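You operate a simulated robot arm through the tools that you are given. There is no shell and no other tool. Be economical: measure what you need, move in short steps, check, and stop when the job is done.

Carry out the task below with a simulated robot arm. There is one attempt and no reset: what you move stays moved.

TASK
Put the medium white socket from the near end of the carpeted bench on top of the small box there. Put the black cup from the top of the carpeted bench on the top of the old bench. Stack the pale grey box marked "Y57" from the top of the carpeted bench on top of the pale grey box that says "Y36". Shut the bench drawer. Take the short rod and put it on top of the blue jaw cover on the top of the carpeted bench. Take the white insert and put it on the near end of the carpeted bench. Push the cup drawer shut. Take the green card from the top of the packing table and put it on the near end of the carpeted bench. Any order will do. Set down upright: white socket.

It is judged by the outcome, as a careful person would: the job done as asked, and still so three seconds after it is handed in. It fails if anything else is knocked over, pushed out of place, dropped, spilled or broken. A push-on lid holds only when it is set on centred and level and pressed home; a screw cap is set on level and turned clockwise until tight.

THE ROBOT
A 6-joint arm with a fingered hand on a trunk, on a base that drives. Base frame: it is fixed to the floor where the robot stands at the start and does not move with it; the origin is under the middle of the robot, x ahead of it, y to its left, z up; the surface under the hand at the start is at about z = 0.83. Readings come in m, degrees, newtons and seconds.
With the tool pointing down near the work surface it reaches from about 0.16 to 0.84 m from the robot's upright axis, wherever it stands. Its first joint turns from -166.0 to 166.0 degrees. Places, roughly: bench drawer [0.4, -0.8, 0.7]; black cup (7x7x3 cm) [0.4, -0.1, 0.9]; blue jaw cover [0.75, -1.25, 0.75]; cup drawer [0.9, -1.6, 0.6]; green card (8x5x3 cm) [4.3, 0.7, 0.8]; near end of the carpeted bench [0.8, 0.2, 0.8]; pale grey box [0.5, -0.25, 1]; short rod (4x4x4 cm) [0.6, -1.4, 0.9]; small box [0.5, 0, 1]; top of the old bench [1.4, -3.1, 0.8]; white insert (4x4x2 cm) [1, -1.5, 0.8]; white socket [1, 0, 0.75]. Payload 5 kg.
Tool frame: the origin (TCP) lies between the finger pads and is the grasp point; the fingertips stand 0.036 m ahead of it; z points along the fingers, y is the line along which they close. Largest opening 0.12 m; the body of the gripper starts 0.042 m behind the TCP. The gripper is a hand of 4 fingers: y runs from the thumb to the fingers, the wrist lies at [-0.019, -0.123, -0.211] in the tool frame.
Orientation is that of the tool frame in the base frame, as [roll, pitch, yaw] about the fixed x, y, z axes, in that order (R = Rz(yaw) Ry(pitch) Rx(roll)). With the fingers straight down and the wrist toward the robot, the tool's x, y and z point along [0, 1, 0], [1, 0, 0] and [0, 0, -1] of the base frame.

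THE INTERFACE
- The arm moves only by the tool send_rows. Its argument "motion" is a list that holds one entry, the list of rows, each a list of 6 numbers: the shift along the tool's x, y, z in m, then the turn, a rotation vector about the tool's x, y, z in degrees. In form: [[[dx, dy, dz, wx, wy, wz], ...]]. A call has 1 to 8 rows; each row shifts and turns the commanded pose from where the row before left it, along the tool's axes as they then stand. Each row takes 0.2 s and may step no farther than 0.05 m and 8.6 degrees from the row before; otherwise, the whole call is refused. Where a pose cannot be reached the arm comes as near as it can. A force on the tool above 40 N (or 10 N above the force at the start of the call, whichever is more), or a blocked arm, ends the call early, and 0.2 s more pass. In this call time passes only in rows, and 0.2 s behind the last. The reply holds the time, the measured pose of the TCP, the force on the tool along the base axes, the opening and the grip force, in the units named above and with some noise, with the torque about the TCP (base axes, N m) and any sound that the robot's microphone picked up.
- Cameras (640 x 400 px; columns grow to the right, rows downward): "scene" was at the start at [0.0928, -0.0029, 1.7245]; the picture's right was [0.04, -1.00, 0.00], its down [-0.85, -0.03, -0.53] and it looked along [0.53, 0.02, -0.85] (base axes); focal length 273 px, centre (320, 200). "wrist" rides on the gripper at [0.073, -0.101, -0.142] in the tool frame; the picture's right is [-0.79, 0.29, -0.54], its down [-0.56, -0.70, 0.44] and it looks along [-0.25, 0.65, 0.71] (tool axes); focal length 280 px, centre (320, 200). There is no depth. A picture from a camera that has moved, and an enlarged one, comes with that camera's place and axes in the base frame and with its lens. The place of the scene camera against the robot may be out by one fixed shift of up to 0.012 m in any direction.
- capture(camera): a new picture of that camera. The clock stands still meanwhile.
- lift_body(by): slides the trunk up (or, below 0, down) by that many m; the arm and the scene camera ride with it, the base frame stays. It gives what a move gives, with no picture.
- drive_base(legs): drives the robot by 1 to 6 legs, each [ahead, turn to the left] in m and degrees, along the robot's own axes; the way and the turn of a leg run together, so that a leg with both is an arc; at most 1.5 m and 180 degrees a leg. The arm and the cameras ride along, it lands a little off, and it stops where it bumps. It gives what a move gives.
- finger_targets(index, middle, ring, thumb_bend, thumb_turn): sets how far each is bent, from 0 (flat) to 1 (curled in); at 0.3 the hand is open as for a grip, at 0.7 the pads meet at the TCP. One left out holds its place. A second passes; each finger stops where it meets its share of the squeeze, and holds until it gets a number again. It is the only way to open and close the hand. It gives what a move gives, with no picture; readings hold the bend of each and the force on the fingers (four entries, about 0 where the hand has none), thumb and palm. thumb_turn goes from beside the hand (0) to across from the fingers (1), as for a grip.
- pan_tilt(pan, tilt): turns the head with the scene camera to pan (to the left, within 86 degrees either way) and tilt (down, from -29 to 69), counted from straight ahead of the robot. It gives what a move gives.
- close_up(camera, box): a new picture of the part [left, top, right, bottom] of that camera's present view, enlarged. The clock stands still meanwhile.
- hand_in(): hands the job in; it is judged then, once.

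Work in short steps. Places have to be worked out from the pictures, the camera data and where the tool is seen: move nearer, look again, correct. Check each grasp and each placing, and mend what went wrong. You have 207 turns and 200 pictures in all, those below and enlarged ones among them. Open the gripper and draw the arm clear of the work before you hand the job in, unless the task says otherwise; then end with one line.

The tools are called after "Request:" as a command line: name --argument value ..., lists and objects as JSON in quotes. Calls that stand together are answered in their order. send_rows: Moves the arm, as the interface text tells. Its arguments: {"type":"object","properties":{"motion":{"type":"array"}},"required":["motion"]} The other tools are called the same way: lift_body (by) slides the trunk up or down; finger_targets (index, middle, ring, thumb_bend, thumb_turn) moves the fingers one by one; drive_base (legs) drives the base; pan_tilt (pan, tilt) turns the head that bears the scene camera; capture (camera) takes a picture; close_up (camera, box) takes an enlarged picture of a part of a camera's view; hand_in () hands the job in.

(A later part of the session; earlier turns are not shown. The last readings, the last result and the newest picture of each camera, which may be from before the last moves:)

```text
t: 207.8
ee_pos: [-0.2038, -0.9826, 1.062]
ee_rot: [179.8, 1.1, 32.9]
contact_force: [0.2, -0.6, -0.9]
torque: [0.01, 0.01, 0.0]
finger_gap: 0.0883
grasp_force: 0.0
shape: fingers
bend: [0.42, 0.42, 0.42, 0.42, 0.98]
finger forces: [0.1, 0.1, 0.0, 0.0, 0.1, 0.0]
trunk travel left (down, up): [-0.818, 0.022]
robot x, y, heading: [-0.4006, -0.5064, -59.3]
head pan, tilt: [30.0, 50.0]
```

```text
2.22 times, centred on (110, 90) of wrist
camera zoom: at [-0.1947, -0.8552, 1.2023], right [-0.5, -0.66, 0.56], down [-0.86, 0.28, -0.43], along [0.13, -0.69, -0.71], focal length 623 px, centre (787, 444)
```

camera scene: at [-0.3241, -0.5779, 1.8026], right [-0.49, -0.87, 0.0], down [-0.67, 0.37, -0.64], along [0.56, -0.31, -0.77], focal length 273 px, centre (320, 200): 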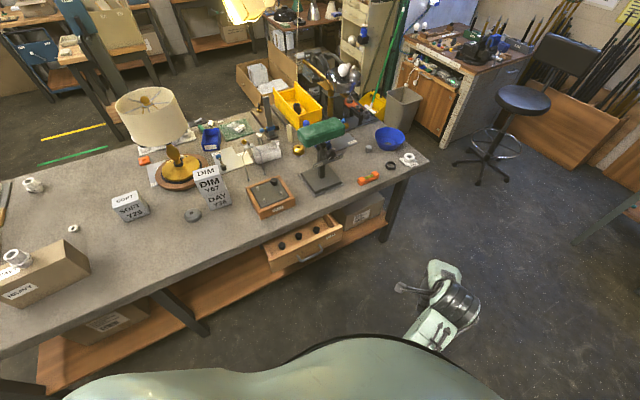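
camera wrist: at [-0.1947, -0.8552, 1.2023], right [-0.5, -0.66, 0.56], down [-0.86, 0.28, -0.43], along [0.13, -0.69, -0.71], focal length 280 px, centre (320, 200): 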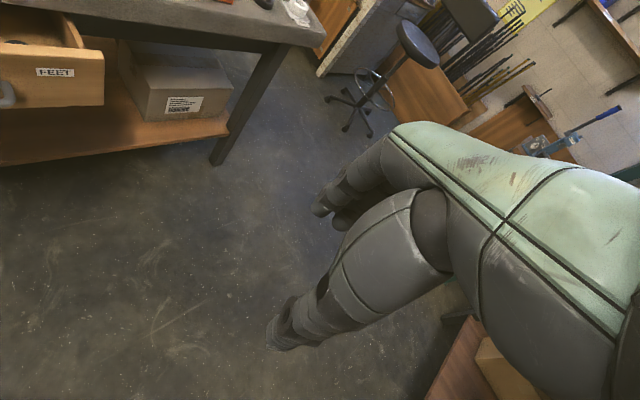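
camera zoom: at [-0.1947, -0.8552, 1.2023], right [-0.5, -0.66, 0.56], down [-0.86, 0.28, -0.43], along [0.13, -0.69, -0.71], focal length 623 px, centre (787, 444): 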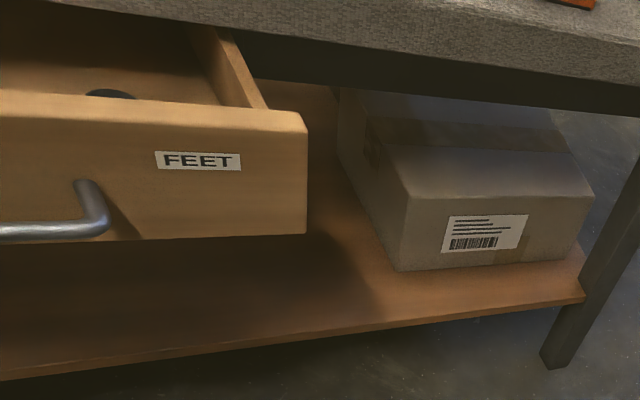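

Drawer panel front is at x≈0.23, y −0.65…−1.0, handle z≈0.716. Close the fist, lower the trunk and bring the hand in front of it.

Request:
finger_targets --index 0.7 --middle 0.7 --ring 0.7 --thumb_bend 0.7

Request:
lift_body --by -0.33

Request:
send_rows --motion '[[[0.046, 0.006, 0, 0, 0, 6.2], [0.046, 0.006, 0, 0, 0, 6.2], [0.046, 0.001, 0, 0, 0, 6.2], [0.046, -0.01, 0, 0, 0, 6.2]]]'

Request:
capture --camera "scene"

```text
t: 208.8
ee_pos: [-0.2019, -0.9803, 1.0619]
ee_rot: [179.9, 1.1, 32.9]
contact_force: [-0.3, 0.4, 0.1]
torque: [-0.04, 0.05, 0.04]
finger_gap: 0.0057
grasp_force: 0.1
shape: fingers
bend: [0.7, 0.7, 0.7, 0.7, 0.98]
finger forces: [0.0, 0.0, 0.0, 0.1, 0.0, 0.0]
trunk travel left (down, up): [-0.818, 0.022]
robot x, y, heading: [-0.3974, -0.5099, -59.2]
head pan, tilt: [30.0, 50.0]
```

```text
t: 212.0
ee_pos: [-0.2034, -0.9822, 0.7309]
ee_rot: [179.9, 1.2, 32.9]
contact_force: [-0.7, 0.5, 0.2]
torque: [-0.01, -0.01, -0.01]
finger_gap: 0.0057
grasp_force: 0.1
shape: fingers
bend: [0.7, 0.7, 0.7, 0.7, 0.98]
finger forces: [0.0, 0.1, 0.0, 0.0, 0.0, 0.1]
trunk travel left (down, up): [-0.488, 0.352]
robot x, y, heading: [-0.4008, -0.5083, -59.0]
head pan, tilt: [30.0, 50.0]
```

```text
t: 213.0
ee_pos: [-0.0296, -0.9114, 0.7271]
ee_rot: [179.4, 1.1, 8.0]
contact_force: [0.3, 0.4, 0.8]
torque: [0.0, 0.06, 0.01]
finger_gap: 0.006
grasp_force: 0.1
shape: fingers
bend: [0.7, 0.7, 0.7, 0.7, 0.98]
finger forces: [0.0, 0.0, 0.1, 0.0, 0.0, 0.0]
trunk travel left (down, up): [-0.488, 0.352]
robot x, y, heading: [-0.4047, -0.5076, -59.2]
head pan, tilt: [30.0, 50.0]
```

```text
71 pictures are left
camera scene: at [-0.3225, -0.5777, 1.4725], right [-0.49, -0.87, 0.0], down [-0.67, 0.37, -0.64], along [0.56, -0.31, -0.77], focal length 273 px, centre (320, 200)
```

scene: 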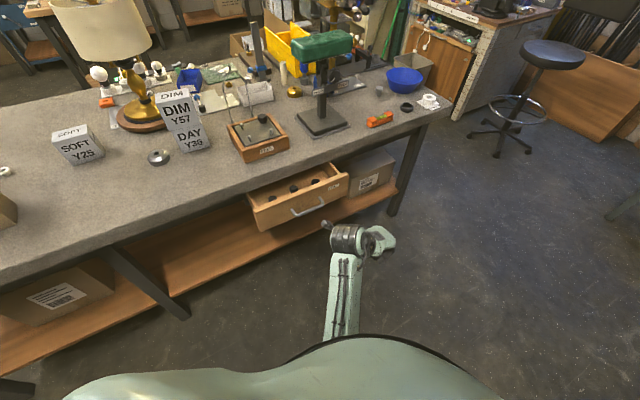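

Tilt the hand so the fingertips lead toward +x, shifting to the drawer's middle.

Request:
send_rows --motion '[[[0, -0.018, 0, 0, 8, 0], [0, -0.018, 0, 0, 8, 0], [0, -0.018, 0, 0, 8, 0], [0, -0.018, 0, 0, 8, 0], [0, 0, 0, 0, 6, 0]]]'

Request:
capture --camera "wrist"

Request:
close_up --camera "scene" --box '[220, 130, 420, 290]'

```text
t: 214.4
ee_pos: [-0.0174, -0.8611, 0.7545]
ee_rot: [175.5, -39.4, 11.3]
contact_force: [-0.6, -0.3, -0.3]
torque: [0.0, -0.02, 0.02]
finger_gap: 0.0053
grasp_force: 0.0
shape: fingers
bend: [0.7, 0.7, 0.7, 0.7, 0.98]
finger forces: [0.0, 0.0, 0.0, 0.0, 0.0, 0.1]
trunk travel left (down, up): [-0.488, 0.352]
robot x, y, heading: [-0.404, -0.5078, -59.1]
head pan, tilt: [30.0, 50.0]
stopped in row 5: the arm was blocked; the commanded pose is now the measured one
```

```text
70 pictures are left
camera wrist: at [-0.0676, -0.7576, 0.9039], right [-0.9, -0.43, -0.07], down [-0.24, 0.63, -0.74], along [0.36, -0.65, -0.67], focal length 280 px, centre (320, 200)
```

wrist: 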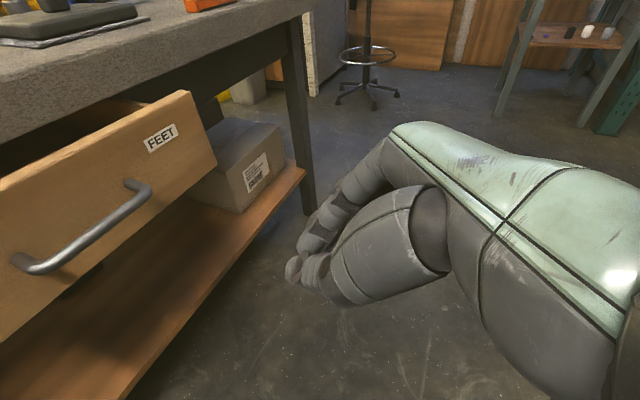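

```text
2.50 times, centred on (320, 210) of scene
camera zoom: at [-0.3229, -0.586, 1.4728], right [-0.49, -0.87, -0.01], down [-0.67, 0.38, -0.64], along [0.56, -0.31, -0.77], focal length 682 px, centre (320, 175)
```

zoom: 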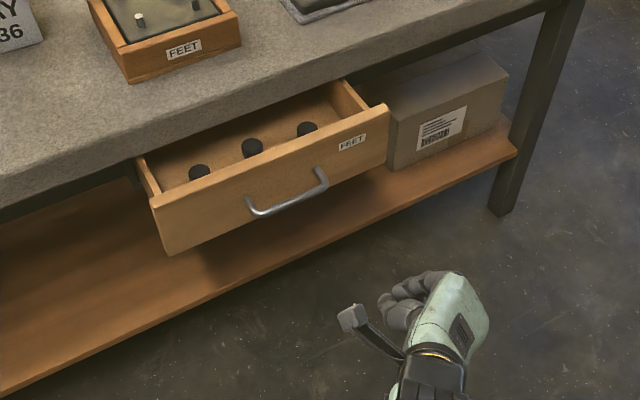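

Approach the handle.

Request:
send_rows --motion '[[[-0.012, -0.027, 0.021, 0, 0, 0], [0.0267, 0.0058, 0.0219, 0, 0, 0], [0.0267, 0.0058, 0.0219, 0, 0, 0], [0.0267, 0.0058, 0.0219, 0, 0, 0], [0.0267, 0.0058, 0.0219, 0, 0, 0]]]'

Request:
capture --camera "wrist"

```text
t: 215.6
ee_pos: [0.1223, -0.8338, 0.7282]
ee_rot: [175.8, -39.0, 11.0]
contact_force: [0.0, 0.4, -1.0]
torque: [-0.05, -0.02, 0.04]
finger_gap: 0.0054
grasp_force: 0.1
shape: fingers
bend: [0.7, 0.7, 0.7, 0.7, 0.98]
finger forces: [0.0, 0.0, 0.0, 0.0, 0.0, 0.0]
trunk travel left (down, up): [-0.488, 0.352]
robot x, y, heading: [-0.3993, -0.5074, -59.2]
head pan, tilt: [30.0, 50.0]
```

```text
68 pictures are left
camera wrist: at [0.0732, -0.7297, 0.8788], right [-0.9, -0.43, -0.06], down [-0.25, 0.63, -0.74], along [0.35, -0.65, -0.68], focal length 280 px, centre (320, 200)
```

wrist: 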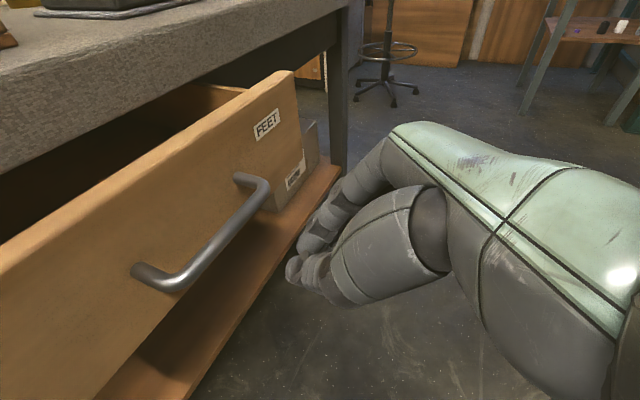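

Push on in small steps.

Request:
send_rows --motion '[[[0.0153, 0.0033, 0.0125, 0, 0, 0], [0.0153, 0.0033, 0.0125, 0, 0, 0], [0.0153, 0.0033, 0.0125, 0, 0, 0], [0.0153, 0.0033, 0.0125, 0, 0, 0]]]'

Request:
capture --camera "wrist"

Request:
close_up --camera "scene" --box '[220, 130, 420, 290]'

```text
t: 216.6
ee_pos: [0.2003, -0.8351, 0.7267]
ee_rot: [175.7, -39.1, 11.1]
contact_force: [0.5, 0.3, -0.2]
torque: [0.01, 0.01, 0.01]
finger_gap: 0.0052
grasp_force: 0.1
shape: fingers
bend: [0.7, 0.7, 0.7, 0.7, 0.98]
finger forces: [0.1, 0.1, 0.0, 0.0, 0.0, 0.0]
trunk travel left (down, up): [-0.488, 0.352]
robot x, y, heading: [-0.3993, -0.5099, -59.2]
head pan, tilt: [30.0, 50.0]
```

```text
67 pictures are left
camera wrist: at [0.1509, -0.7299, 0.8786], right [-0.9, -0.43, -0.06], down [-0.25, 0.63, -0.74], along [0.35, -0.65, -0.67], focal length 280 px, centre (320, 200)
```

wrist: 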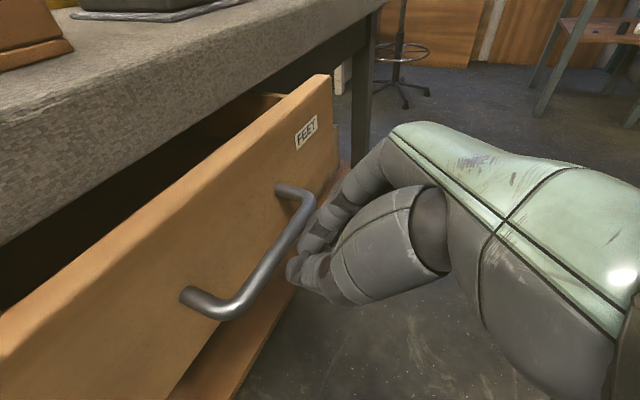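

```text
2.50 times, centred on (320, 210) of scene
camera zoom: at [-0.323, -0.5778, 1.4726], right [-0.49, -0.87, 0.0], down [-0.67, 0.37, -0.64], along [0.56, -0.31, -0.77], focal length 682 px, centre (320, 175)
```

zoom: 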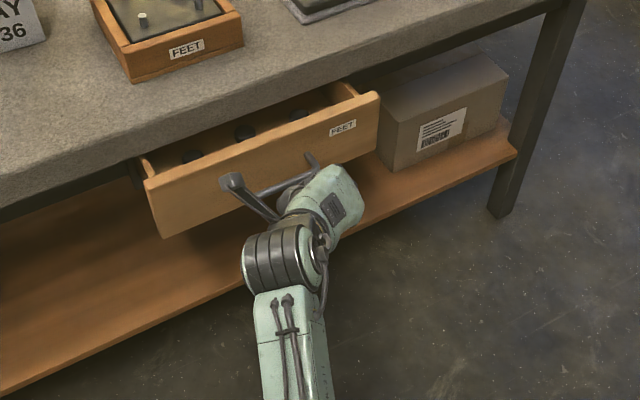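

The fist pushes the handle and the drawer slides. Continue.

Request:
send_rows --motion '[[[0.0153, 0.0033, 0.0125, 0, 0, 0], [0.0153, 0.0033, 0.0125, 0, 0, 0], [0.0153, 0.0033, 0.0125, 0, 0, 0], [0.0153, 0.0033, 0.0125, 0, 0, 0]]]'

Request:
capture --camera "wrist"

Request:
close_up --camera "scene" --box '[220, 130, 420, 290]'

```text
t: 217.6
ee_pos: [0.2807, -0.8358, 0.7275]
ee_rot: [175.8, -39.1, 11.0]
contact_force: [0.6, 0.2, -0.4]
torque: [0.0, 0.01, -0.05]
finger_gap: 0.0052
grasp_force: 0.0
shape: fingers
bend: [0.7, 0.7, 0.7, 0.7, 0.98]
finger forces: [0.0, 0.0, 0.0, 0.1, 0.1, 0.0]
trunk travel left (down, up): [-0.488, 0.352]
robot x, y, heading: [-0.4009, -0.5092, -59.2]
head pan, tilt: [30.0, 50.0]
```

```text
65 pictures are left
camera wrist: at [0.2307, -0.7317, 0.8794], right [-0.9, -0.43, -0.06], down [-0.25, 0.63, -0.74], along [0.35, -0.65, -0.67], focal length 280 px, centre (320, 200)
```

wrist: 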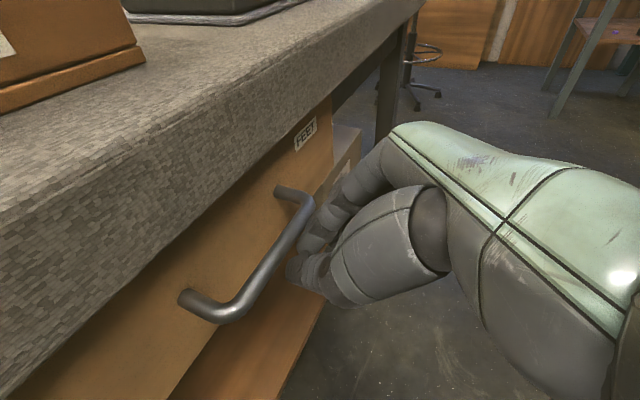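

```text
2.50 times, centred on (320, 210) of scene
camera zoom: at [-0.3232, -0.5778, 1.4726], right [-0.49, -0.87, 0.0], down [-0.67, 0.37, -0.64], along [0.56, -0.31, -0.77], focal length 682 px, centre (320, 175)
```

zoom: 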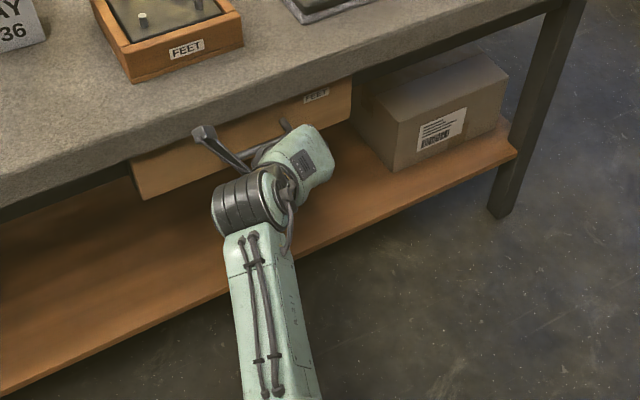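

Nearly flush; continue in 1 cm steps until it stops.

Request:
send_rows --motion '[[[0.0077, 0.0017, 0.0063, 0, 0, 0], [0.0077, 0.0017, 0.0063, 0, 0, 0], [0.0077, 0.0017, 0.0063, 0, 0, 0], [0.0077, 0.0017, 0.0063, 0, 0, 0]]]'

Request:
capture --camera "wrist"

Request:
close_up --camera "scene" --box '[220, 130, 420, 290]'

```text
t: 218.5
ee_pos: [0.305, -0.8408, 0.7234]
ee_rot: [175.9, -38.1, 10.1]
contact_force: [-22.8, 1.3, 4.7]
torque: [-0.05, 0.01, -0.17]
finger_gap: 0.0012
grasp_force: 11.9
shape: fingers
bend: [0.71, 0.7, 0.7, 0.69, 0.98]
finger forces: [23.6, 0.0, 0.0, 0.1, 0.0, 0.0]
trunk travel left (down, up): [-0.488, 0.352]
robot x, y, heading: [-0.3996, -0.5097, -59.6]
head pan, tilt: [30.0, 50.0]
stopped in row 4: the force on the tool passed its limit at 48 N (the readings are from after the stop); the commanded pose is now the measured one
```

```text
63 pictures are left
camera wrist: at [0.2596, -0.7366, 0.8746], right [-0.91, -0.42, -0.04], down [-0.25, 0.63, -0.73], along [0.33, -0.65, -0.68], focal length 280 px, centre (320, 200)
```

wrist: 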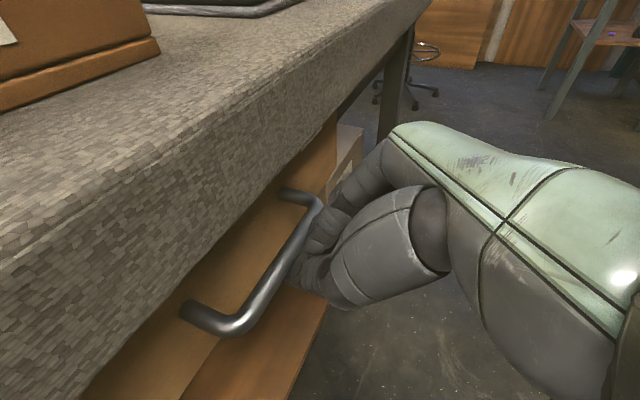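

```text
2.50 times, centred on (320, 210) of scene
camera zoom: at [-0.325, -0.5771, 1.4728], right [-0.49, -0.87, 0.0], down [-0.67, 0.38, -0.64], along [0.56, -0.32, -0.77], focal length 682 px, centre (320, 175)
```

zoom: 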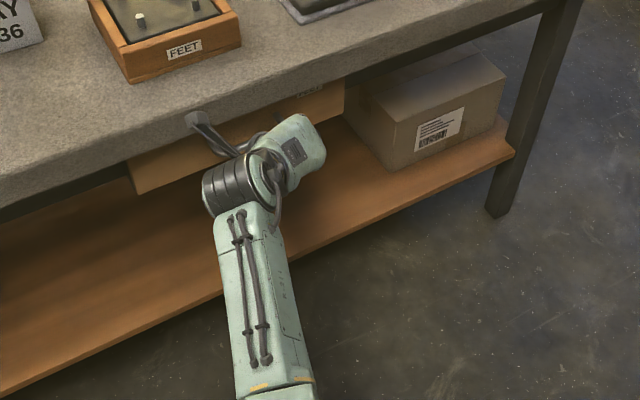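

Force rose: it seems at its stop. One more short push to confirm it no longer moves.

Request:
send_rows --motion '[[[0.006, 0.0013, 0.005, 0, 0, 0], [0.006, 0.0013, 0.005, 0, 0, 0]]]'

Request:
send_rows --motion '[[[0, 0, -0.02, 0, 0, 0], [0, 0, -0.03, 0, 0, 0], [0, 0, -0.03, 0, 0, 0], [-0.03, 0, -0.03, 0, 0, 0], [-0.03, 0, -0.03, 0, 0, 0], [-0.03, 0, -0.02, 0, 0, 0], [-0.03, 0, -0.02, 0, 0, 0], [-0.03, 0, -0.02, 0, 0, 0]]]'

Request:
close_up --camera "scene" --box '[220, 130, 420, 290]'

Request:
capture --camera "wrist"

```text
t: 218.9
ee_pos: [0.3053, -0.8447, 0.7214]
ee_rot: [176.0, -37.6, 9.7]
contact_force: [-27.8, 2.4, 11.8]
torque: [-0.11, -0.19, -0.22]
finger_gap: 0.0006
grasp_force: 14.0
shape: fingers
bend: [0.71, 0.7, 0.7, 0.68, 0.98]
finger forces: [28.0, 0.0, 0.0, 0.1, 0.0, 0.0]
trunk travel left (down, up): [-0.488, 0.352]
robot x, y, heading: [-0.4003, -0.5122, -59.4]
head pan, tilt: [30.0, 50.0]
stopped in row 2: the force on the tool passed its limit at 47 N (the readings are from after the stop); the commanded pose is now the measured one
```

```text
t: 220.7
ee_pos: [0.0695, -0.8705, 0.7875]
ee_rot: [176.1, -38.0, 9.7]
contact_force: [-0.9, -0.3, 0.8]
torque: [0.04, 0.01, 0.02]
finger_gap: 0.0054
grasp_force: 0.1
shape: fingers
bend: [0.7, 0.7, 0.7, 0.7, 0.98]
finger forces: [0.0, 0.0, 0.0, 0.0, 0.0, 0.1]
trunk travel left (down, up): [-0.488, 0.352]
robot x, y, heading: [-0.3949, -0.5066, -59.6]
head pan, tilt: [30.0, 50.0]
```

```text
2.50 times, centred on (320, 210) of scene
camera zoom: at [-0.3257, -0.5777, 1.4727], right [-0.49, -0.87, 0.0], down [-0.67, 0.38, -0.64], along [0.56, -0.32, -0.77], focal length 682 px, centre (320, 175)
```

zoom: 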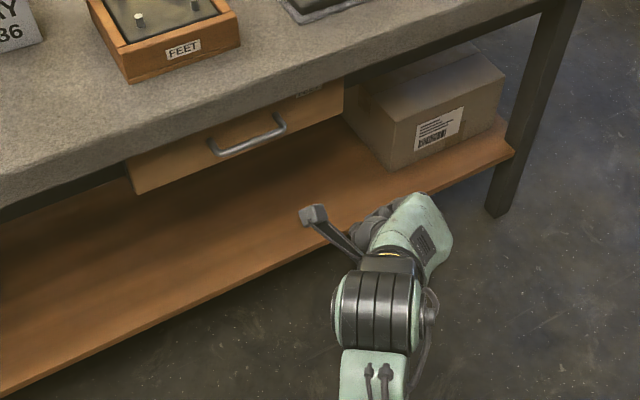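

```text
60 pictures are left
camera wrist: at [0.0243, -0.7669, 0.9396], right [-0.91, -0.41, -0.04], down [-0.25, 0.63, -0.73], along [0.33, -0.65, -0.68], focal length 280 px, centre (320, 200)
```

wrist: 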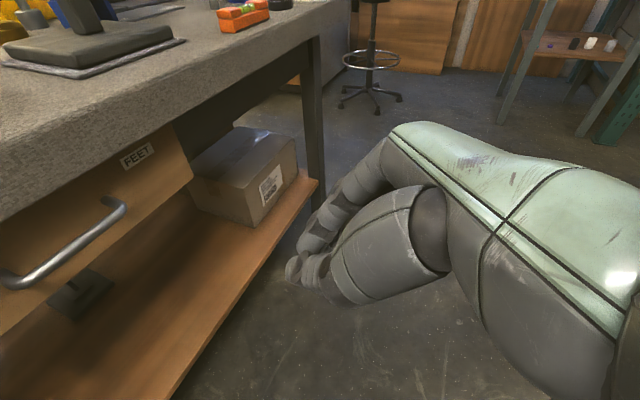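

Both drawers shut. Return the hand to vertical, raise the trunk, and drive to face the rod and jaw cover.

Request:
send_rows --motion '[[[-0.03, 0, 0, 0, -8.5, 0], [-0.03, 0, 0, 0, -8.5, 0], [0, 0, 0, 0, -8.5, 0], [0, 0, 0, 0, -8.5, 0], [0, 0, 0, 3, -4, 0]]]'

Request:
lift_body --by 0.35

Request:
drive_base --legs '[[0, -24], [0.86, 0], [0, 83.5], [0.25, 0]]'

Request:
pan_tilt --pan 0 --tilt 45

Request:
capture --camera "scene"

Request:
capture --camera "wrist"

```text
t: 221.9
ee_pos: [0.0212, -0.8802, 0.7544]
ee_rot: [180.0, 0.4, 7.5]
contact_force: [-0.4, 0.5, -0.4]
torque: [0.0, -0.01, 0.0]
finger_gap: 0.005
grasp_force: 0.1
shape: fingers
bend: [0.7, 0.7, 0.7, 0.7, 0.98]
finger forces: [0.0, 0.1, 0.0, 0.0, 0.0, 0.0]
trunk travel left (down, up): [-0.488, 0.352]
robot x, y, heading: [-0.4009, -0.5066, -59.3]
head pan, tilt: [30.0, 50.0]
```

```text
t: 225.4
ee_pos: [0.0212, -0.879, 1.1049]
ee_rot: [-180.0, 0.2, 7.5]
contact_force: [0.1, -0.8, -0.5]
torque: [0.03, 0.0, 0.01]
finger_gap: 0.0052
grasp_force: 0.2
shape: fingers
bend: [0.7, 0.7, 0.7, 0.7, 0.98]
finger forces: [0.0, 0.1, 0.0, 0.1, 0.1, 0.0]
trunk travel left (down, up): [-0.838, 0.002]
robot x, y, heading: [-0.3992, -0.5106, -59.2]
head pan, tilt: [30.0, 50.0]
```

```text
t: 237.5
ee_pos: [0.4814, -1.167, 1.1057]
ee_rot: [179.9, 0.3, 67.8]
contact_force: [-5.8, -1.9, 4.6]
torque: [0.02, -0.14, -0.07]
finger_gap: 0.0028
grasp_force: 3.0
shape: fingers
bend: [0.7, 0.7, 0.7, 0.7, 0.98]
finger forces: [6.9, 0.1, 0.0, 0.0, 0.0, 0.1]
trunk travel left (down, up): [-0.838, 0.002]
robot x, y, heading: [-0.0483, -1.3493, 0.8]
head pan, tilt: [30.0, 50.0]
```

```text
t: 238.5
ee_pos: [0.4805, -1.1668, 1.1047]
ee_rot: [179.9, 0.2, 67.8]
contact_force: [-4.7, 0.6, -0.2]
torque: [-0.03, -0.02, 0.0]
finger_gap: 0.003
grasp_force: 2.1
shape: fingers
bend: [0.7, 0.7, 0.7, 0.7, 0.98]
finger forces: [3.9, 0.0, 0.0, 0.0, 0.1, 0.0]
trunk travel left (down, up): [-0.838, 0.002]
robot x, y, heading: [-0.0515, -1.353, 0.4]
head pan, tilt: [0.0, 45.0]
```

```text
59 pictures are left
camera scene: at [0.0546, -1.3534, 1.8296], right [0.01, -1.0, 0.0], down [-0.71, -0.01, -0.71], along [0.71, 0.01, -0.71], focal length 273 px, centre (320, 200)
```

scene: 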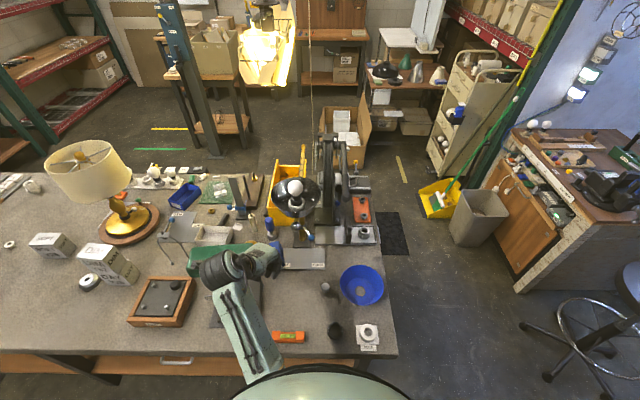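

```text
58 pictures are left
camera wrist: at [0.4146, -1.0606, 1.247], right [-0.03, -0.84, 0.55], down [-0.86, -0.26, -0.44], along [0.51, -0.48, -0.71], focal length 280 px, centre (320, 200)
```

wrist: 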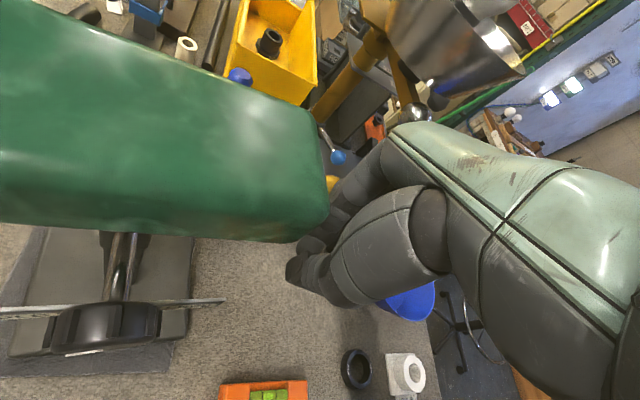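

The hand is lightly touching the green head. Back it away to -y at once and look at the green stand.

Request:
send_rows --motion '[[[-0.04, -0.005, 0, 0, 0, 0], [-0.045, -0.005, 0, 0, 0, 0], [-0.045, 0, 0, 0, 0, 0]]]'

Request:
close_up --camera "scene" --box '[120, 170, 400, 370]'

Request:
capture --camera "wrist"

```text
t: 239.3
ee_pos: [0.4225, -1.2829, 1.1051]
ee_rot: [179.9, 0.1, 67.8]
contact_force: [-0.5, 0.7, 0.8]
torque: [0.02, -0.01, -0.02]
finger_gap: 0.0051
grasp_force: 0.1
shape: fingers
bend: [0.7, 0.7, 0.7, 0.7, 0.98]
finger forces: [0.0, 0.0, 0.0, 0.1, 0.2, 0.1]
trunk travel left (down, up): [-0.838, 0.002]
robot x, y, heading: [-0.0487, -1.3495, 0.5]
head pan, tilt: [0.0, 45.0]
```

```text
2.00 times, centred on (260, 270) of scene
camera zoom: at [0.055, -1.3545, 1.8296], right [0.01, -1.0, 0.0], down [-0.71, -0.01, -0.71], along [0.71, 0.01, -0.71], focal length 546 px, centre (440, 60)
```

zoom: 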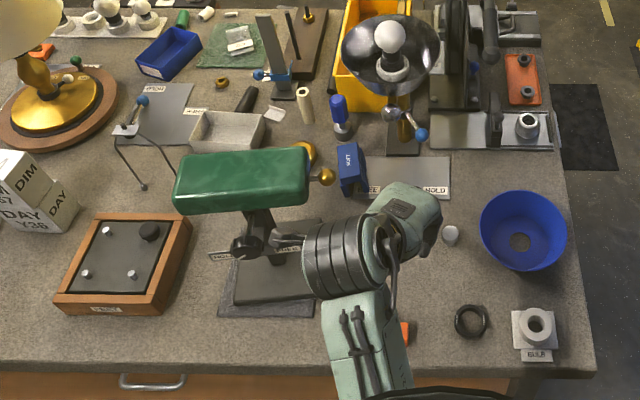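

```text
56 pictures are left
camera wrist: at [0.3554, -1.1782, 1.2475], right [-0.03, -0.84, 0.54], down [-0.86, -0.26, -0.44], along [0.51, -0.48, -0.71], focal length 280 px, centre (320, 200)
```

wrist: 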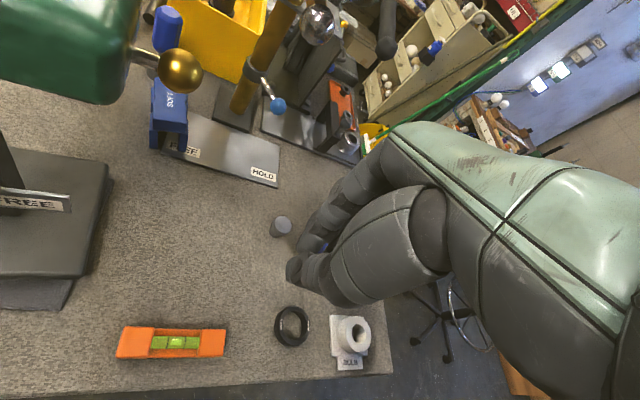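

The green head seems undisturbed. The rod is at about (0.555,-1.36); the lamp bowl hangs near, so I come in low: open, lower first, turn to yaw 90.

Request:
finger_targets --index 0.42 --middle 0.42 --ring 0.42 --thumb_bend 0.42

Request:
send_rows --motion '[[[-0.03, 0, 0, 0, 0, -7.4], [-0.03, 0, 0, 0, 0, -7.4], [-0.02, 0.01, 0, 0, 0, -7.4], [0, 0, 0.045, 0, 0, 0], [0, 0, 0.045, 0, 0, 0], [0, 0, 0.045, 0, 0, 0]]]'

Request:
capture --camera "wrist"

```text
t: 240.3
ee_pos: [0.4233, -1.2836, 1.1056]
ee_rot: [180.0, 0.2, 67.7]
contact_force: [0.3, 0.4, 0.6]
torque: [0.0, 0.02, 0.01]
finger_gap: 0.0876
grasp_force: 0.1
shape: fingers
bend: [0.42, 0.42, 0.42, 0.42, 0.98]
finger forces: [0.1, 0.0, 0.0, 0.0, 0.0, 0.0]
trunk travel left (down, up): [-0.838, 0.002]
robot x, y, heading: [-0.0517, -1.3472, 0.6]
head pan, tilt: [0.0, 45.0]
```

```text
t: 241.7
ee_pos: [0.4113, -1.3601, 0.9689]
ee_rot: [-179.9, 0.2, 90.1]
contact_force: [-0.7, 0.4, 0.8]
torque: [0.02, 0.0, 0.0]
finger_gap: 0.088
grasp_force: 0.0
shape: fingers
bend: [0.42, 0.42, 0.42, 0.42, 0.98]
finger forces: [0.0, 0.0, 0.0, 0.0, 0.0, 0.0]
trunk travel left (down, up): [-0.838, 0.002]
robot x, y, heading: [-0.0495, -1.3487, 0.5]
head pan, tilt: [0.0, 45.0]
```

```text
55 pictures are left
camera wrist: at [0.3092, -1.2874, 1.1109], right [0.29, -0.79, 0.54], down [-0.7, -0.56, -0.44], along [0.65, -0.25, -0.71], focal length 280 px, centre (320, 200)
```

wrist: 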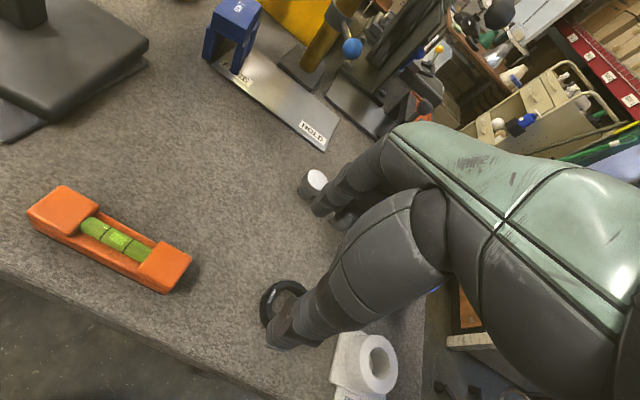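

Rod at (0.549,-1.357). Lower slightly and move in over it.

Request:
send_rows --motion '[[[0.001, 0.04, 0.02, 0, 0, 0], [0.001, 0.046, 0, 0, 0, 0], [0.001, 0.046, 0, 0, 0, 0]]]'

Request:
capture --camera "wrist"

Request:
close_up --camera "scene" --box '[220, 150, 400, 300]'

```text
t: 242.5
ee_pos: [0.5456, -1.3555, 0.9467]
ee_rot: [-179.9, 0.2, 90.1]
contact_force: [-0.7, -0.3, 0.4]
torque: [-0.01, 0.02, -0.01]
finger_gap: 0.0882
grasp_force: 0.1
shape: fingers
bend: [0.42, 0.42, 0.42, 0.42, 0.98]
finger forces: [0.0, 0.1, 0.0, 0.1, 0.0, 0.1]
trunk travel left (down, up): [-0.838, 0.002]
robot x, y, heading: [-0.0499, -1.3503, 0.7]
head pan, tilt: [0.0, 45.0]
```

```text
54 pictures are left
camera wrist: at [0.4446, -1.283, 1.0896], right [0.29, -0.79, 0.54], down [-0.7, -0.56, -0.44], along [0.65, -0.25, -0.71], focal length 280 px, centre (320, 200)
```

wrist: 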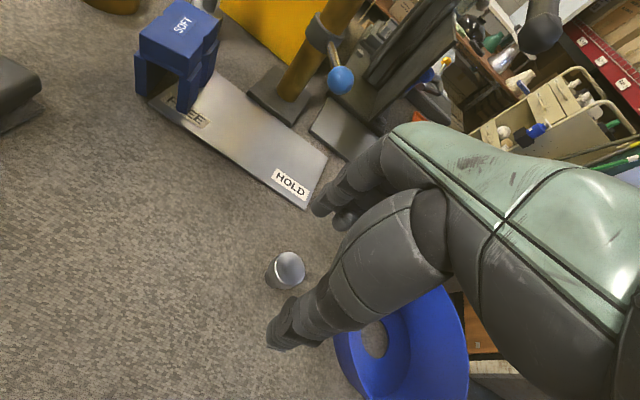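

```text
2.67 times, centred on (310, 225) of scene
camera zoom: at [0.0576, -1.3534, 1.8294], right [0.01, -1.0, 0.0], down [-0.71, -0.01, -0.71], along [0.71, 0.01, -0.71], focal length 728 px, centre (347, 133)
```

zoom: 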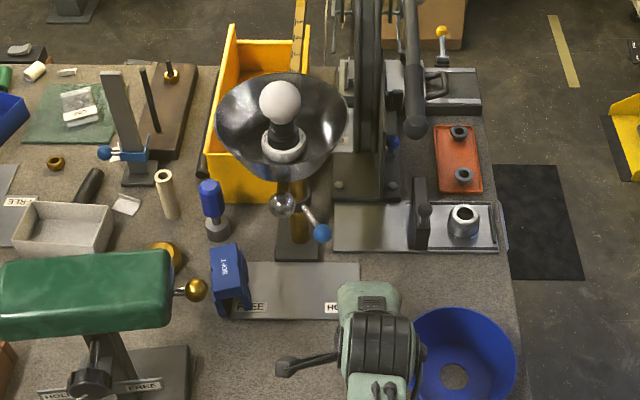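

Rod centre (0.559,-1.357). Centre over it, descend to z≈0.882 and grip.

Request:
send_rows --motion '[[[-0.001, 0.012, 0.02, 0, 0, 0], [0, 0, 0.025, 0, 0, 0], [0, 0, 0.02, 0, 0, 0]]]'

Request:
finger_targets --index 0.7 --middle 0.7 --ring 0.42 --thumb_bend 0.7

Request:
close_up --camera "wrist" --box '[180, 180, 420, 380]'

```text
t: 243.3
ee_pos: [0.5561, -1.3578, 0.8854]
ee_rot: [180.0, 0.2, 90.0]
contact_force: [0.0, -0.3, 0.7]
torque: [-0.01, -0.03, 0.01]
finger_gap: 0.0885
grasp_force: 0.0
shape: fingers
bend: [0.42, 0.42, 0.42, 0.42, 0.98]
finger forces: [0.0, 0.0, 0.1, 0.0, 0.0, 0.1]
trunk travel left (down, up): [-0.838, 0.002]
robot x, y, heading: [-0.0512, -1.3473, 0.8]
head pan, tilt: [0.0, 45.0]
```

```text
t: 244.3
ee_pos: [0.557, -1.3567, 0.8868]
ee_rot: [180.0, 0.2, 90.0]
contact_force: [-0.5, 0.7, -0.1]
torque: [0.03, -0.06, 0.02]
finger_gap: 0.0252
grasp_force: 9.6
shape: fingers
bend: [0.65, 0.66, 0.42, 0.63, 0.96]
finger forces: [4.0, 5.2, 0.0, 0.0, 9.1, 0.0]
trunk travel left (down, up): [-0.838, 0.002]
robot x, y, heading: [-0.0498, -1.3461, 0.9]
head pan, tilt: [0.0, 45.0]
```

```text
2.00 times, centred on (300, 280) of wrist
camera zoom: at [0.4549, -1.2837, 1.0287], right [0.29, -0.79, 0.54], down [-0.7, -0.56, -0.44], along [0.65, -0.25, -0.71], focal length 561 px, centre (360, 40)
```

zoom: 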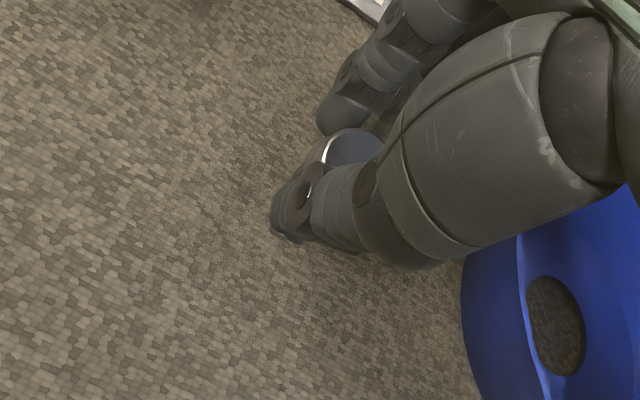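

Gripped. Lift a little, retreat to -x from beneath the lamp, and look.

Request:
send_rows --motion '[[[0, 0, -0.02, 0, 0, 0], [0, 0, -0.03, 0, 0, 0], [0, -0.04, 0, 0, 0, 0], [0, -0.045, 0, 0, 0, 0], [0, -0.045, -0.02, 0, 0, 0]]]'

Request:
capture --camera "wrist"

```text
t: 245.5
ee_pos: [0.4246, -1.3565, 0.957]
ee_rot: [180.0, 0.2, 90.0]
contact_force: [-0.5, -0.2, -0.4]
torque: [0.0, -0.01, 0.02]
finger_gap: 0.0249
grasp_force: 8.7
shape: fingers
bend: [0.65, 0.66, 0.42, 0.63, 0.96]
finger forces: [4.1, 5.3, 0.0, 0.0, 9.1, 0.0]
trunk travel left (down, up): [-0.838, 0.002]
robot x, y, heading: [-0.0479, -1.3484, 0.8]
head pan, tilt: [0.0, 45.0]
```

```text
51 pictures are left
camera wrist: at [0.3231, -1.284, 1.1001], right [0.29, -0.79, 0.55], down [-0.7, -0.56, -0.44], along [0.65, -0.25, -0.71], focal length 280 px, centre (320, 200)
```

wrist: 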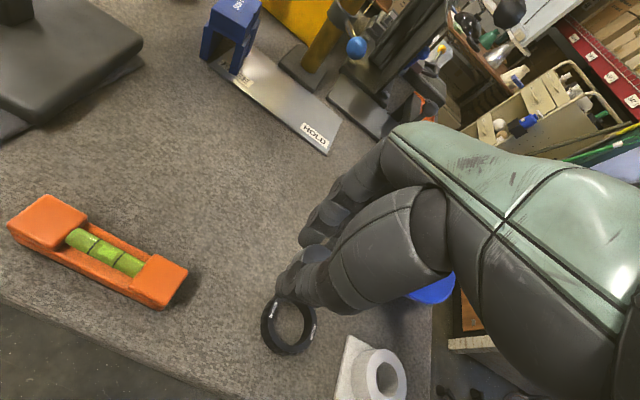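

Rod held. Raise the hand high (z≈1.2) here, then turn it toward yaw 25.

Request:
send_rows --motion '[[[0, -0.02, -0.04, 0, 0, 0], [0, 0, -0.045, 0, 0, 0], [0, 0, -0.045, 0, 0, 0], [0, 0, -0.045, 0, 0, 0], [0, 0, -0.045, 0, 0, 0], [0, 0, -0.03, 0, 0, 0]]]'

Request:
send_rows --motion '[[[0, 0, 0, 0, 0, 8.2], [0, 0, 0, 0, 0, 8.2], [0, 0, 0, 0, 0, 8.2], [0, 0, 0, 0, 0, 8.2], [0, 0, 0, 0, 0, 8.2], [0, 0, 0, 0, 0, 8.2], [0, 0, 0, 0, 0, 8.2], [0, 0, 0, 0, 0, 7.6]]]'

```text
t: 246.9
ee_pos: [0.4101, -1.3592, 1.203]
ee_rot: [-179.8, 0.2, 90.0]
contact_force: [0.9, 0.4, 0.4]
torque: [0.01, 0.0, 0.02]
finger_gap: 0.0246
grasp_force: 9.0
shape: fingers
bend: [0.65, 0.66, 0.42, 0.63, 0.96]
finger forces: [4.0, 5.3, 0.1, 0.1, 8.9, 0.0]
out of reach, approached as far as the arm can: row 6
trunk travel left (down, up): [-0.838, 0.002]
robot x, y, heading: [-0.0472, -1.3536, 0.7]
head pan, tilt: [0.0, 45.0]
```

```text
t: 248.7
ee_pos: [0.4226, -1.387, 1.142]
ee_rot: [179.6, -0.1, 24.9]
contact_force: [0.2, 1.0, 0.2]
torque: [-0.02, 0.02, 0.03]
finger_gap: 0.0246
grasp_force: 9.5
shape: fingers
bend: [0.65, 0.66, 0.42, 0.63, 0.96]
finger forces: [4.0, 5.3, 0.0, 0.0, 8.8, 0.0]
out of reach, approached as far as the arm can: row 5, 6, 7, 8
trunk travel left (down, up): [-0.838, 0.002]
robot x, y, heading: [-0.0523, -1.3472, 0.7]
head pan, tilt: [0.0, 45.0]
```

Height is limited with this yaw, so I'll pass round the +y end of the green head: drive to about (0,-0.8).

Request:
drive_base --legs '[[-0.22, 0], [0, 89.3], [0.55, 0], [0, -90], [0.26, 0]]'

Request:
pan_tilt --pan -15 --tilt 45

Request:
capture --camera "scene"

Request:
capture --camera "wrist"

```text
t: 264.0
ee_pos: [0.4897, -0.8765, 1.1409]
ee_rot: [179.7, -0.1, 21.9]
contact_force: [-0.4, 0.3, -1.6]
torque: [0.01, 0.01, -0.04]
finger_gap: 0.0246
grasp_force: 9.0
shape: fingers
bend: [0.65, 0.66, 0.42, 0.63, 0.96]
finger forces: [4.0, 5.2, 0.0, 0.1, 8.7, 0.1]
trunk travel left (down, up): [-0.838, 0.002]
robot x, y, heading: [0.0208, -0.8099, -2.9]
head pan, tilt: [0.0, 45.0]
```

```text
t: 264.8
ee_pos: [0.4906, -0.8757, 1.1404]
ee_rot: [179.7, 0.0, 21.8]
contact_force: [0.9, 0.7, -0.6]
torque: [0.03, 0.03, -0.03]
finger_gap: 0.0244
grasp_force: 8.6
shape: fingers
bend: [0.65, 0.66, 0.42, 0.63, 0.96]
finger forces: [4.0, 5.4, 0.0, 0.1, 8.7, 0.0]
trunk travel left (down, up): [-0.838, 0.002]
robot x, y, heading: [0.0192, -0.808, -2.8]
head pan, tilt: [-15.0, 45.0]
```

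```text
50 pictures are left
camera scene: at [0.1222, -0.8418, 1.8295], right [-0.3, -0.95, 0.0], down [-0.67, 0.21, -0.71], along [0.67, -0.21, -0.71], focal length 273 px, centre (320, 200)
```

scene: 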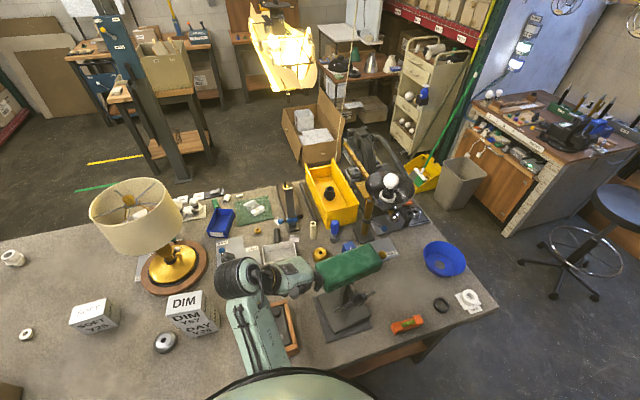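

```text
49 pictures are left
camera wrist: at [0.5194, -0.754, 1.2836], right [-0.63, -0.56, 0.54], down [-0.78, 0.44, -0.45], along [0.01, -0.7, -0.71], focal length 280 px, centre (320, 200)
```

wrist: 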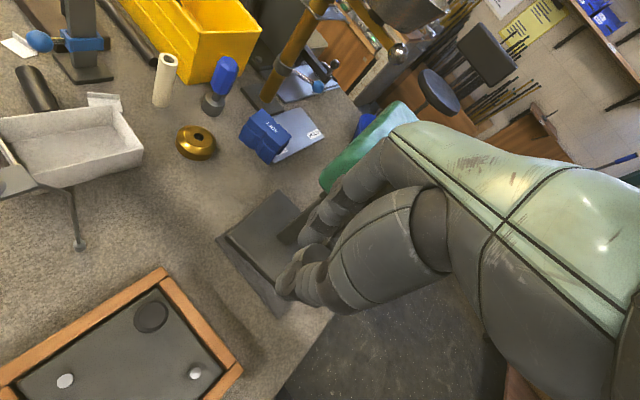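

Clear of the green head. Move +x to x≈0.69 first.

Request:
send_rows --motion '[[[0.0371, 0.0148, 0, 0, 0, 0], [0.0371, 0.0148, 0, 0, 0, 0], [0.0371, 0.0148, 0, 0, 0, 0], [0.0371, 0.0148, 0, 0, 0, 0], [0.0371, 0.0148, 0, 0, 0, 0]]]'

Request:
capture --camera "wrist"

Request:
close_up --camera "scene" --box '[200, 150, 460, 350]'

```text
t: 266.0
ee_pos: [0.6897, -0.8758, 1.1403]
ee_rot: [179.8, 0.1, 21.8]
contact_force: [0.3, 0.6, -0.6]
torque: [0.0, 0.05, 0.02]
finger_gap: 0.0247
grasp_force: 8.9
shape: fingers
bend: [0.65, 0.66, 0.42, 0.63, 0.96]
finger forces: [4.1, 5.4, 0.0, 0.1, 8.8, 0.0]
trunk travel left (down, up): [-0.838, 0.002]
robot x, y, heading: [0.0236, -0.8065, -2.9]
head pan, tilt: [-15.0, 45.0]
```

```text
48 pictures are left
camera wrist: at [0.7199, -0.7539, 1.2831], right [-0.63, -0.56, 0.54], down [-0.78, 0.44, -0.45], along [0.01, -0.7, -0.71], focal length 280 px, centre (320, 200)
```

wrist: 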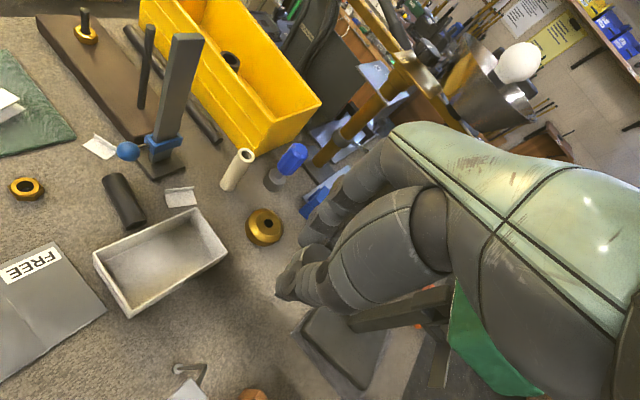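

```text
2.00 times, centred on (330, 250) of scene
camera zoom: at [0.1239, -0.842, 1.8293], right [-0.3, -0.95, 0.0], down [-0.67, 0.21, -0.71], along [0.67, -0.21, -0.71], focal length 546 px, centre (300, 100)
```

zoom: 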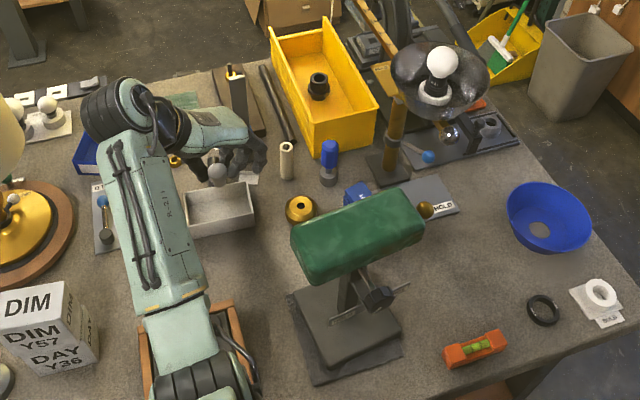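

Rod is visible in the hand. Move to y≈-1.0 while lowering to z≈1.03.

Request:
send_rows --motion '[[[-0.0116, 0.029, 0.0275, 0, 0, 0], [-0.0116, 0.029, 0.0275, 0, 0, 0], [-0.0116, 0.029, 0.0275, 0, 0, 0], [-0.0116, 0.029, 0.0275, 0, 0, 0]]]'

Request:
capture --camera "wrist"

Request:
close_up --camera "scene" --box '[240, 150, 440, 320]'

```text
t: 267.0
ee_pos: [0.6887, -1.0013, 1.0332]
ee_rot: [179.8, 0.0, 21.8]
contact_force: [-0.3, 0.8, -0.6]
torque: [0.0, 0.01, -0.05]
finger_gap: 0.0245
grasp_force: 9.0
shape: fingers
bend: [0.65, 0.66, 0.42, 0.63, 0.96]
finger forces: [4.2, 5.4, 0.0, 0.1, 8.8, 0.1]
trunk travel left (down, up): [-0.838, 0.002]
robot x, y, heading: [0.0198, -0.8096, -2.6]
head pan, tilt: [-15.0, 45.0]
```

```text
46 pictures are left
camera wrist: at [0.7181, -0.8802, 1.1752], right [-0.63, -0.56, 0.54], down [-0.78, 0.44, -0.45], along [0.01, -0.7, -0.71], focal length 280 px, centre (320, 200)
```

wrist: 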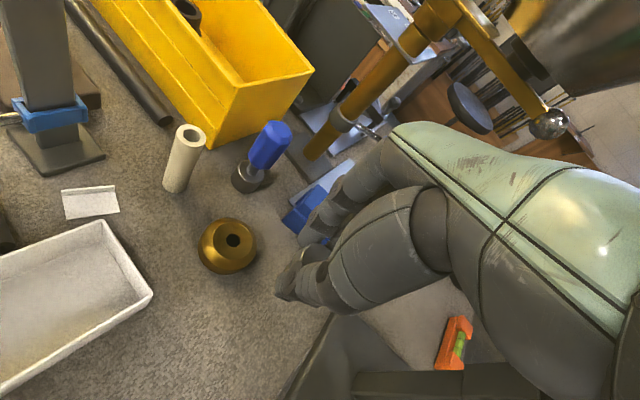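

```text
2.35 times, centred on (340, 235) of scene
camera zoom: at [0.1218, -0.8441, 1.8295], right [-0.3, -0.95, 0.0], down [-0.67, 0.22, -0.71], along [0.67, -0.21, -0.71], focal length 642 px, centre (273, 118)
```

zoom: 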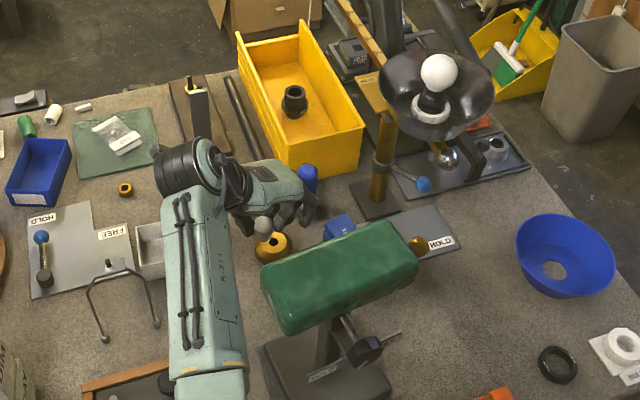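

Zoom into the wrist view to measure the cover's top edges.

Request:
close_up --camera "wrist" --box '[250, 140, 390, 260]'

Request:
close_up --camera "scene" --box '[300, 190, 390, 250]'

```text
3.33 times, centred on (320, 200) of wrist
camera zoom: at [0.7181, -0.8802, 1.1752], right [-0.63, -0.56, 0.54], down [-0.78, 0.44, -0.45], along [0.01, -0.7, -0.71], focal length 935 px, centre (320, 200)
```

zoom: 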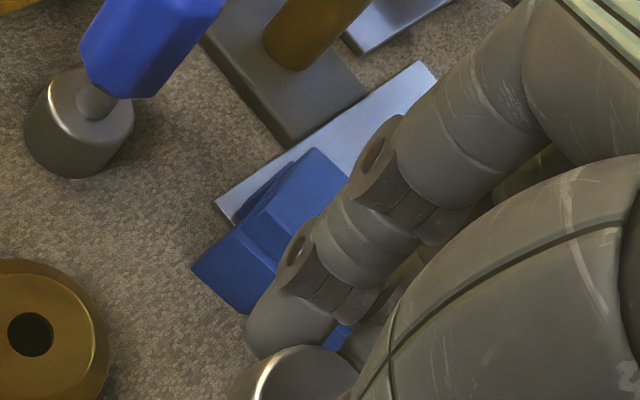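

```text
6.67 times, centred on (345, 220) of scene
camera zoom: at [0.1218, -0.8441, 1.8295], right [-0.3, -0.95, 0.0], down [-0.67, 0.22, -0.71], along [0.67, -0.21, -0.71], focal length 1820 px, centre (153, 67)
```

zoom: 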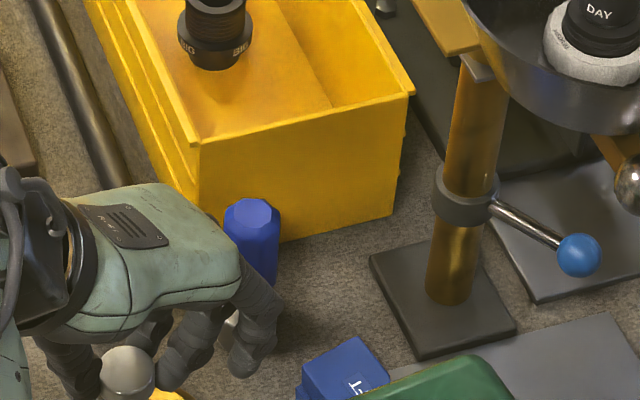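

Cover top centre ≈ (0.692,-1.155); relative to the held rod the shift is (+0.008,-0.156). Move there at z≈0.995.

Request:
send_rows --motion '[[[-0.0101, 0.0295, 0.0076, 0, 0, 0], [-0.0101, 0.0295, 0.0076, 0, 0, 0], [-0.0101, 0.0295, 0.0076, 0, 0, 0], [-0.0101, 0.0295, 0.0076, 0, 0, 0], [-0.0101, 0.0295, 0.0076, 0, 0, 0]]]'

Request:
capture --camera "wrist"

Request:
close_up --camera "scene" --box '[300, 180, 400, 250]'

```text
t: 268.2
ee_pos: [0.6976, -1.1576, 0.9955]
ee_rot: [179.7, -0.1, 21.8]
contact_force: [-0.6, -0.1, -0.7]
torque: [0.0, 0.02, 0.01]
finger_gap: 0.0246
grasp_force: 8.7
shape: fingers
bend: [0.65, 0.66, 0.42, 0.63, 0.96]
finger forces: [4.1, 5.6, 0.1, 0.0, 8.9, 0.1]
trunk travel left (down, up): [-0.838, 0.002]
robot x, y, heading: [0.0152, -0.8094, -2.8]
head pan, tilt: [-15.0, 45.0]
```

```text
42 pictures are left
camera wrist: at [0.7262, -1.036, 1.1378], right [-0.63, -0.56, 0.54], down [-0.78, 0.44, -0.45], along [0.01, -0.7, -0.71], focal length 280 px, centre (320, 200)
```

wrist: 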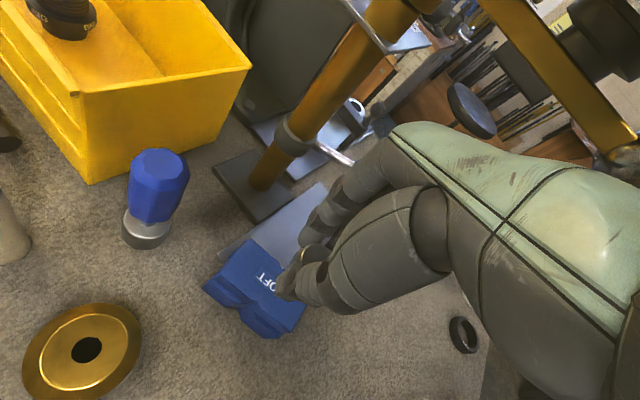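

```text
5.71 times, centred on (350, 215) of scene
camera zoom: at [0.1219, -0.844, 1.8295], right [-0.3, -0.95, 0.0], down [-0.67, 0.22, -0.71], along [0.67, -0.21, -0.71], focal length 1560 px, centre (149, 114)
```

zoom: 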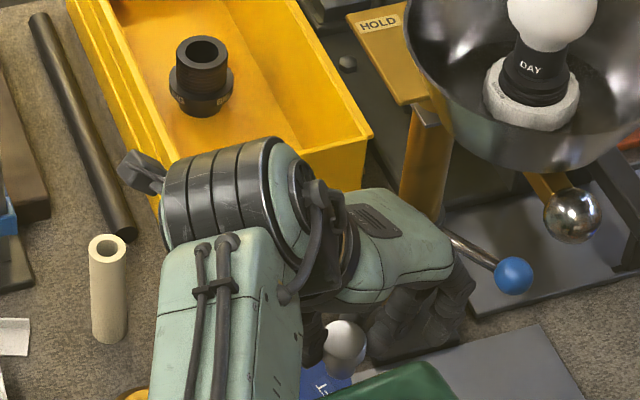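

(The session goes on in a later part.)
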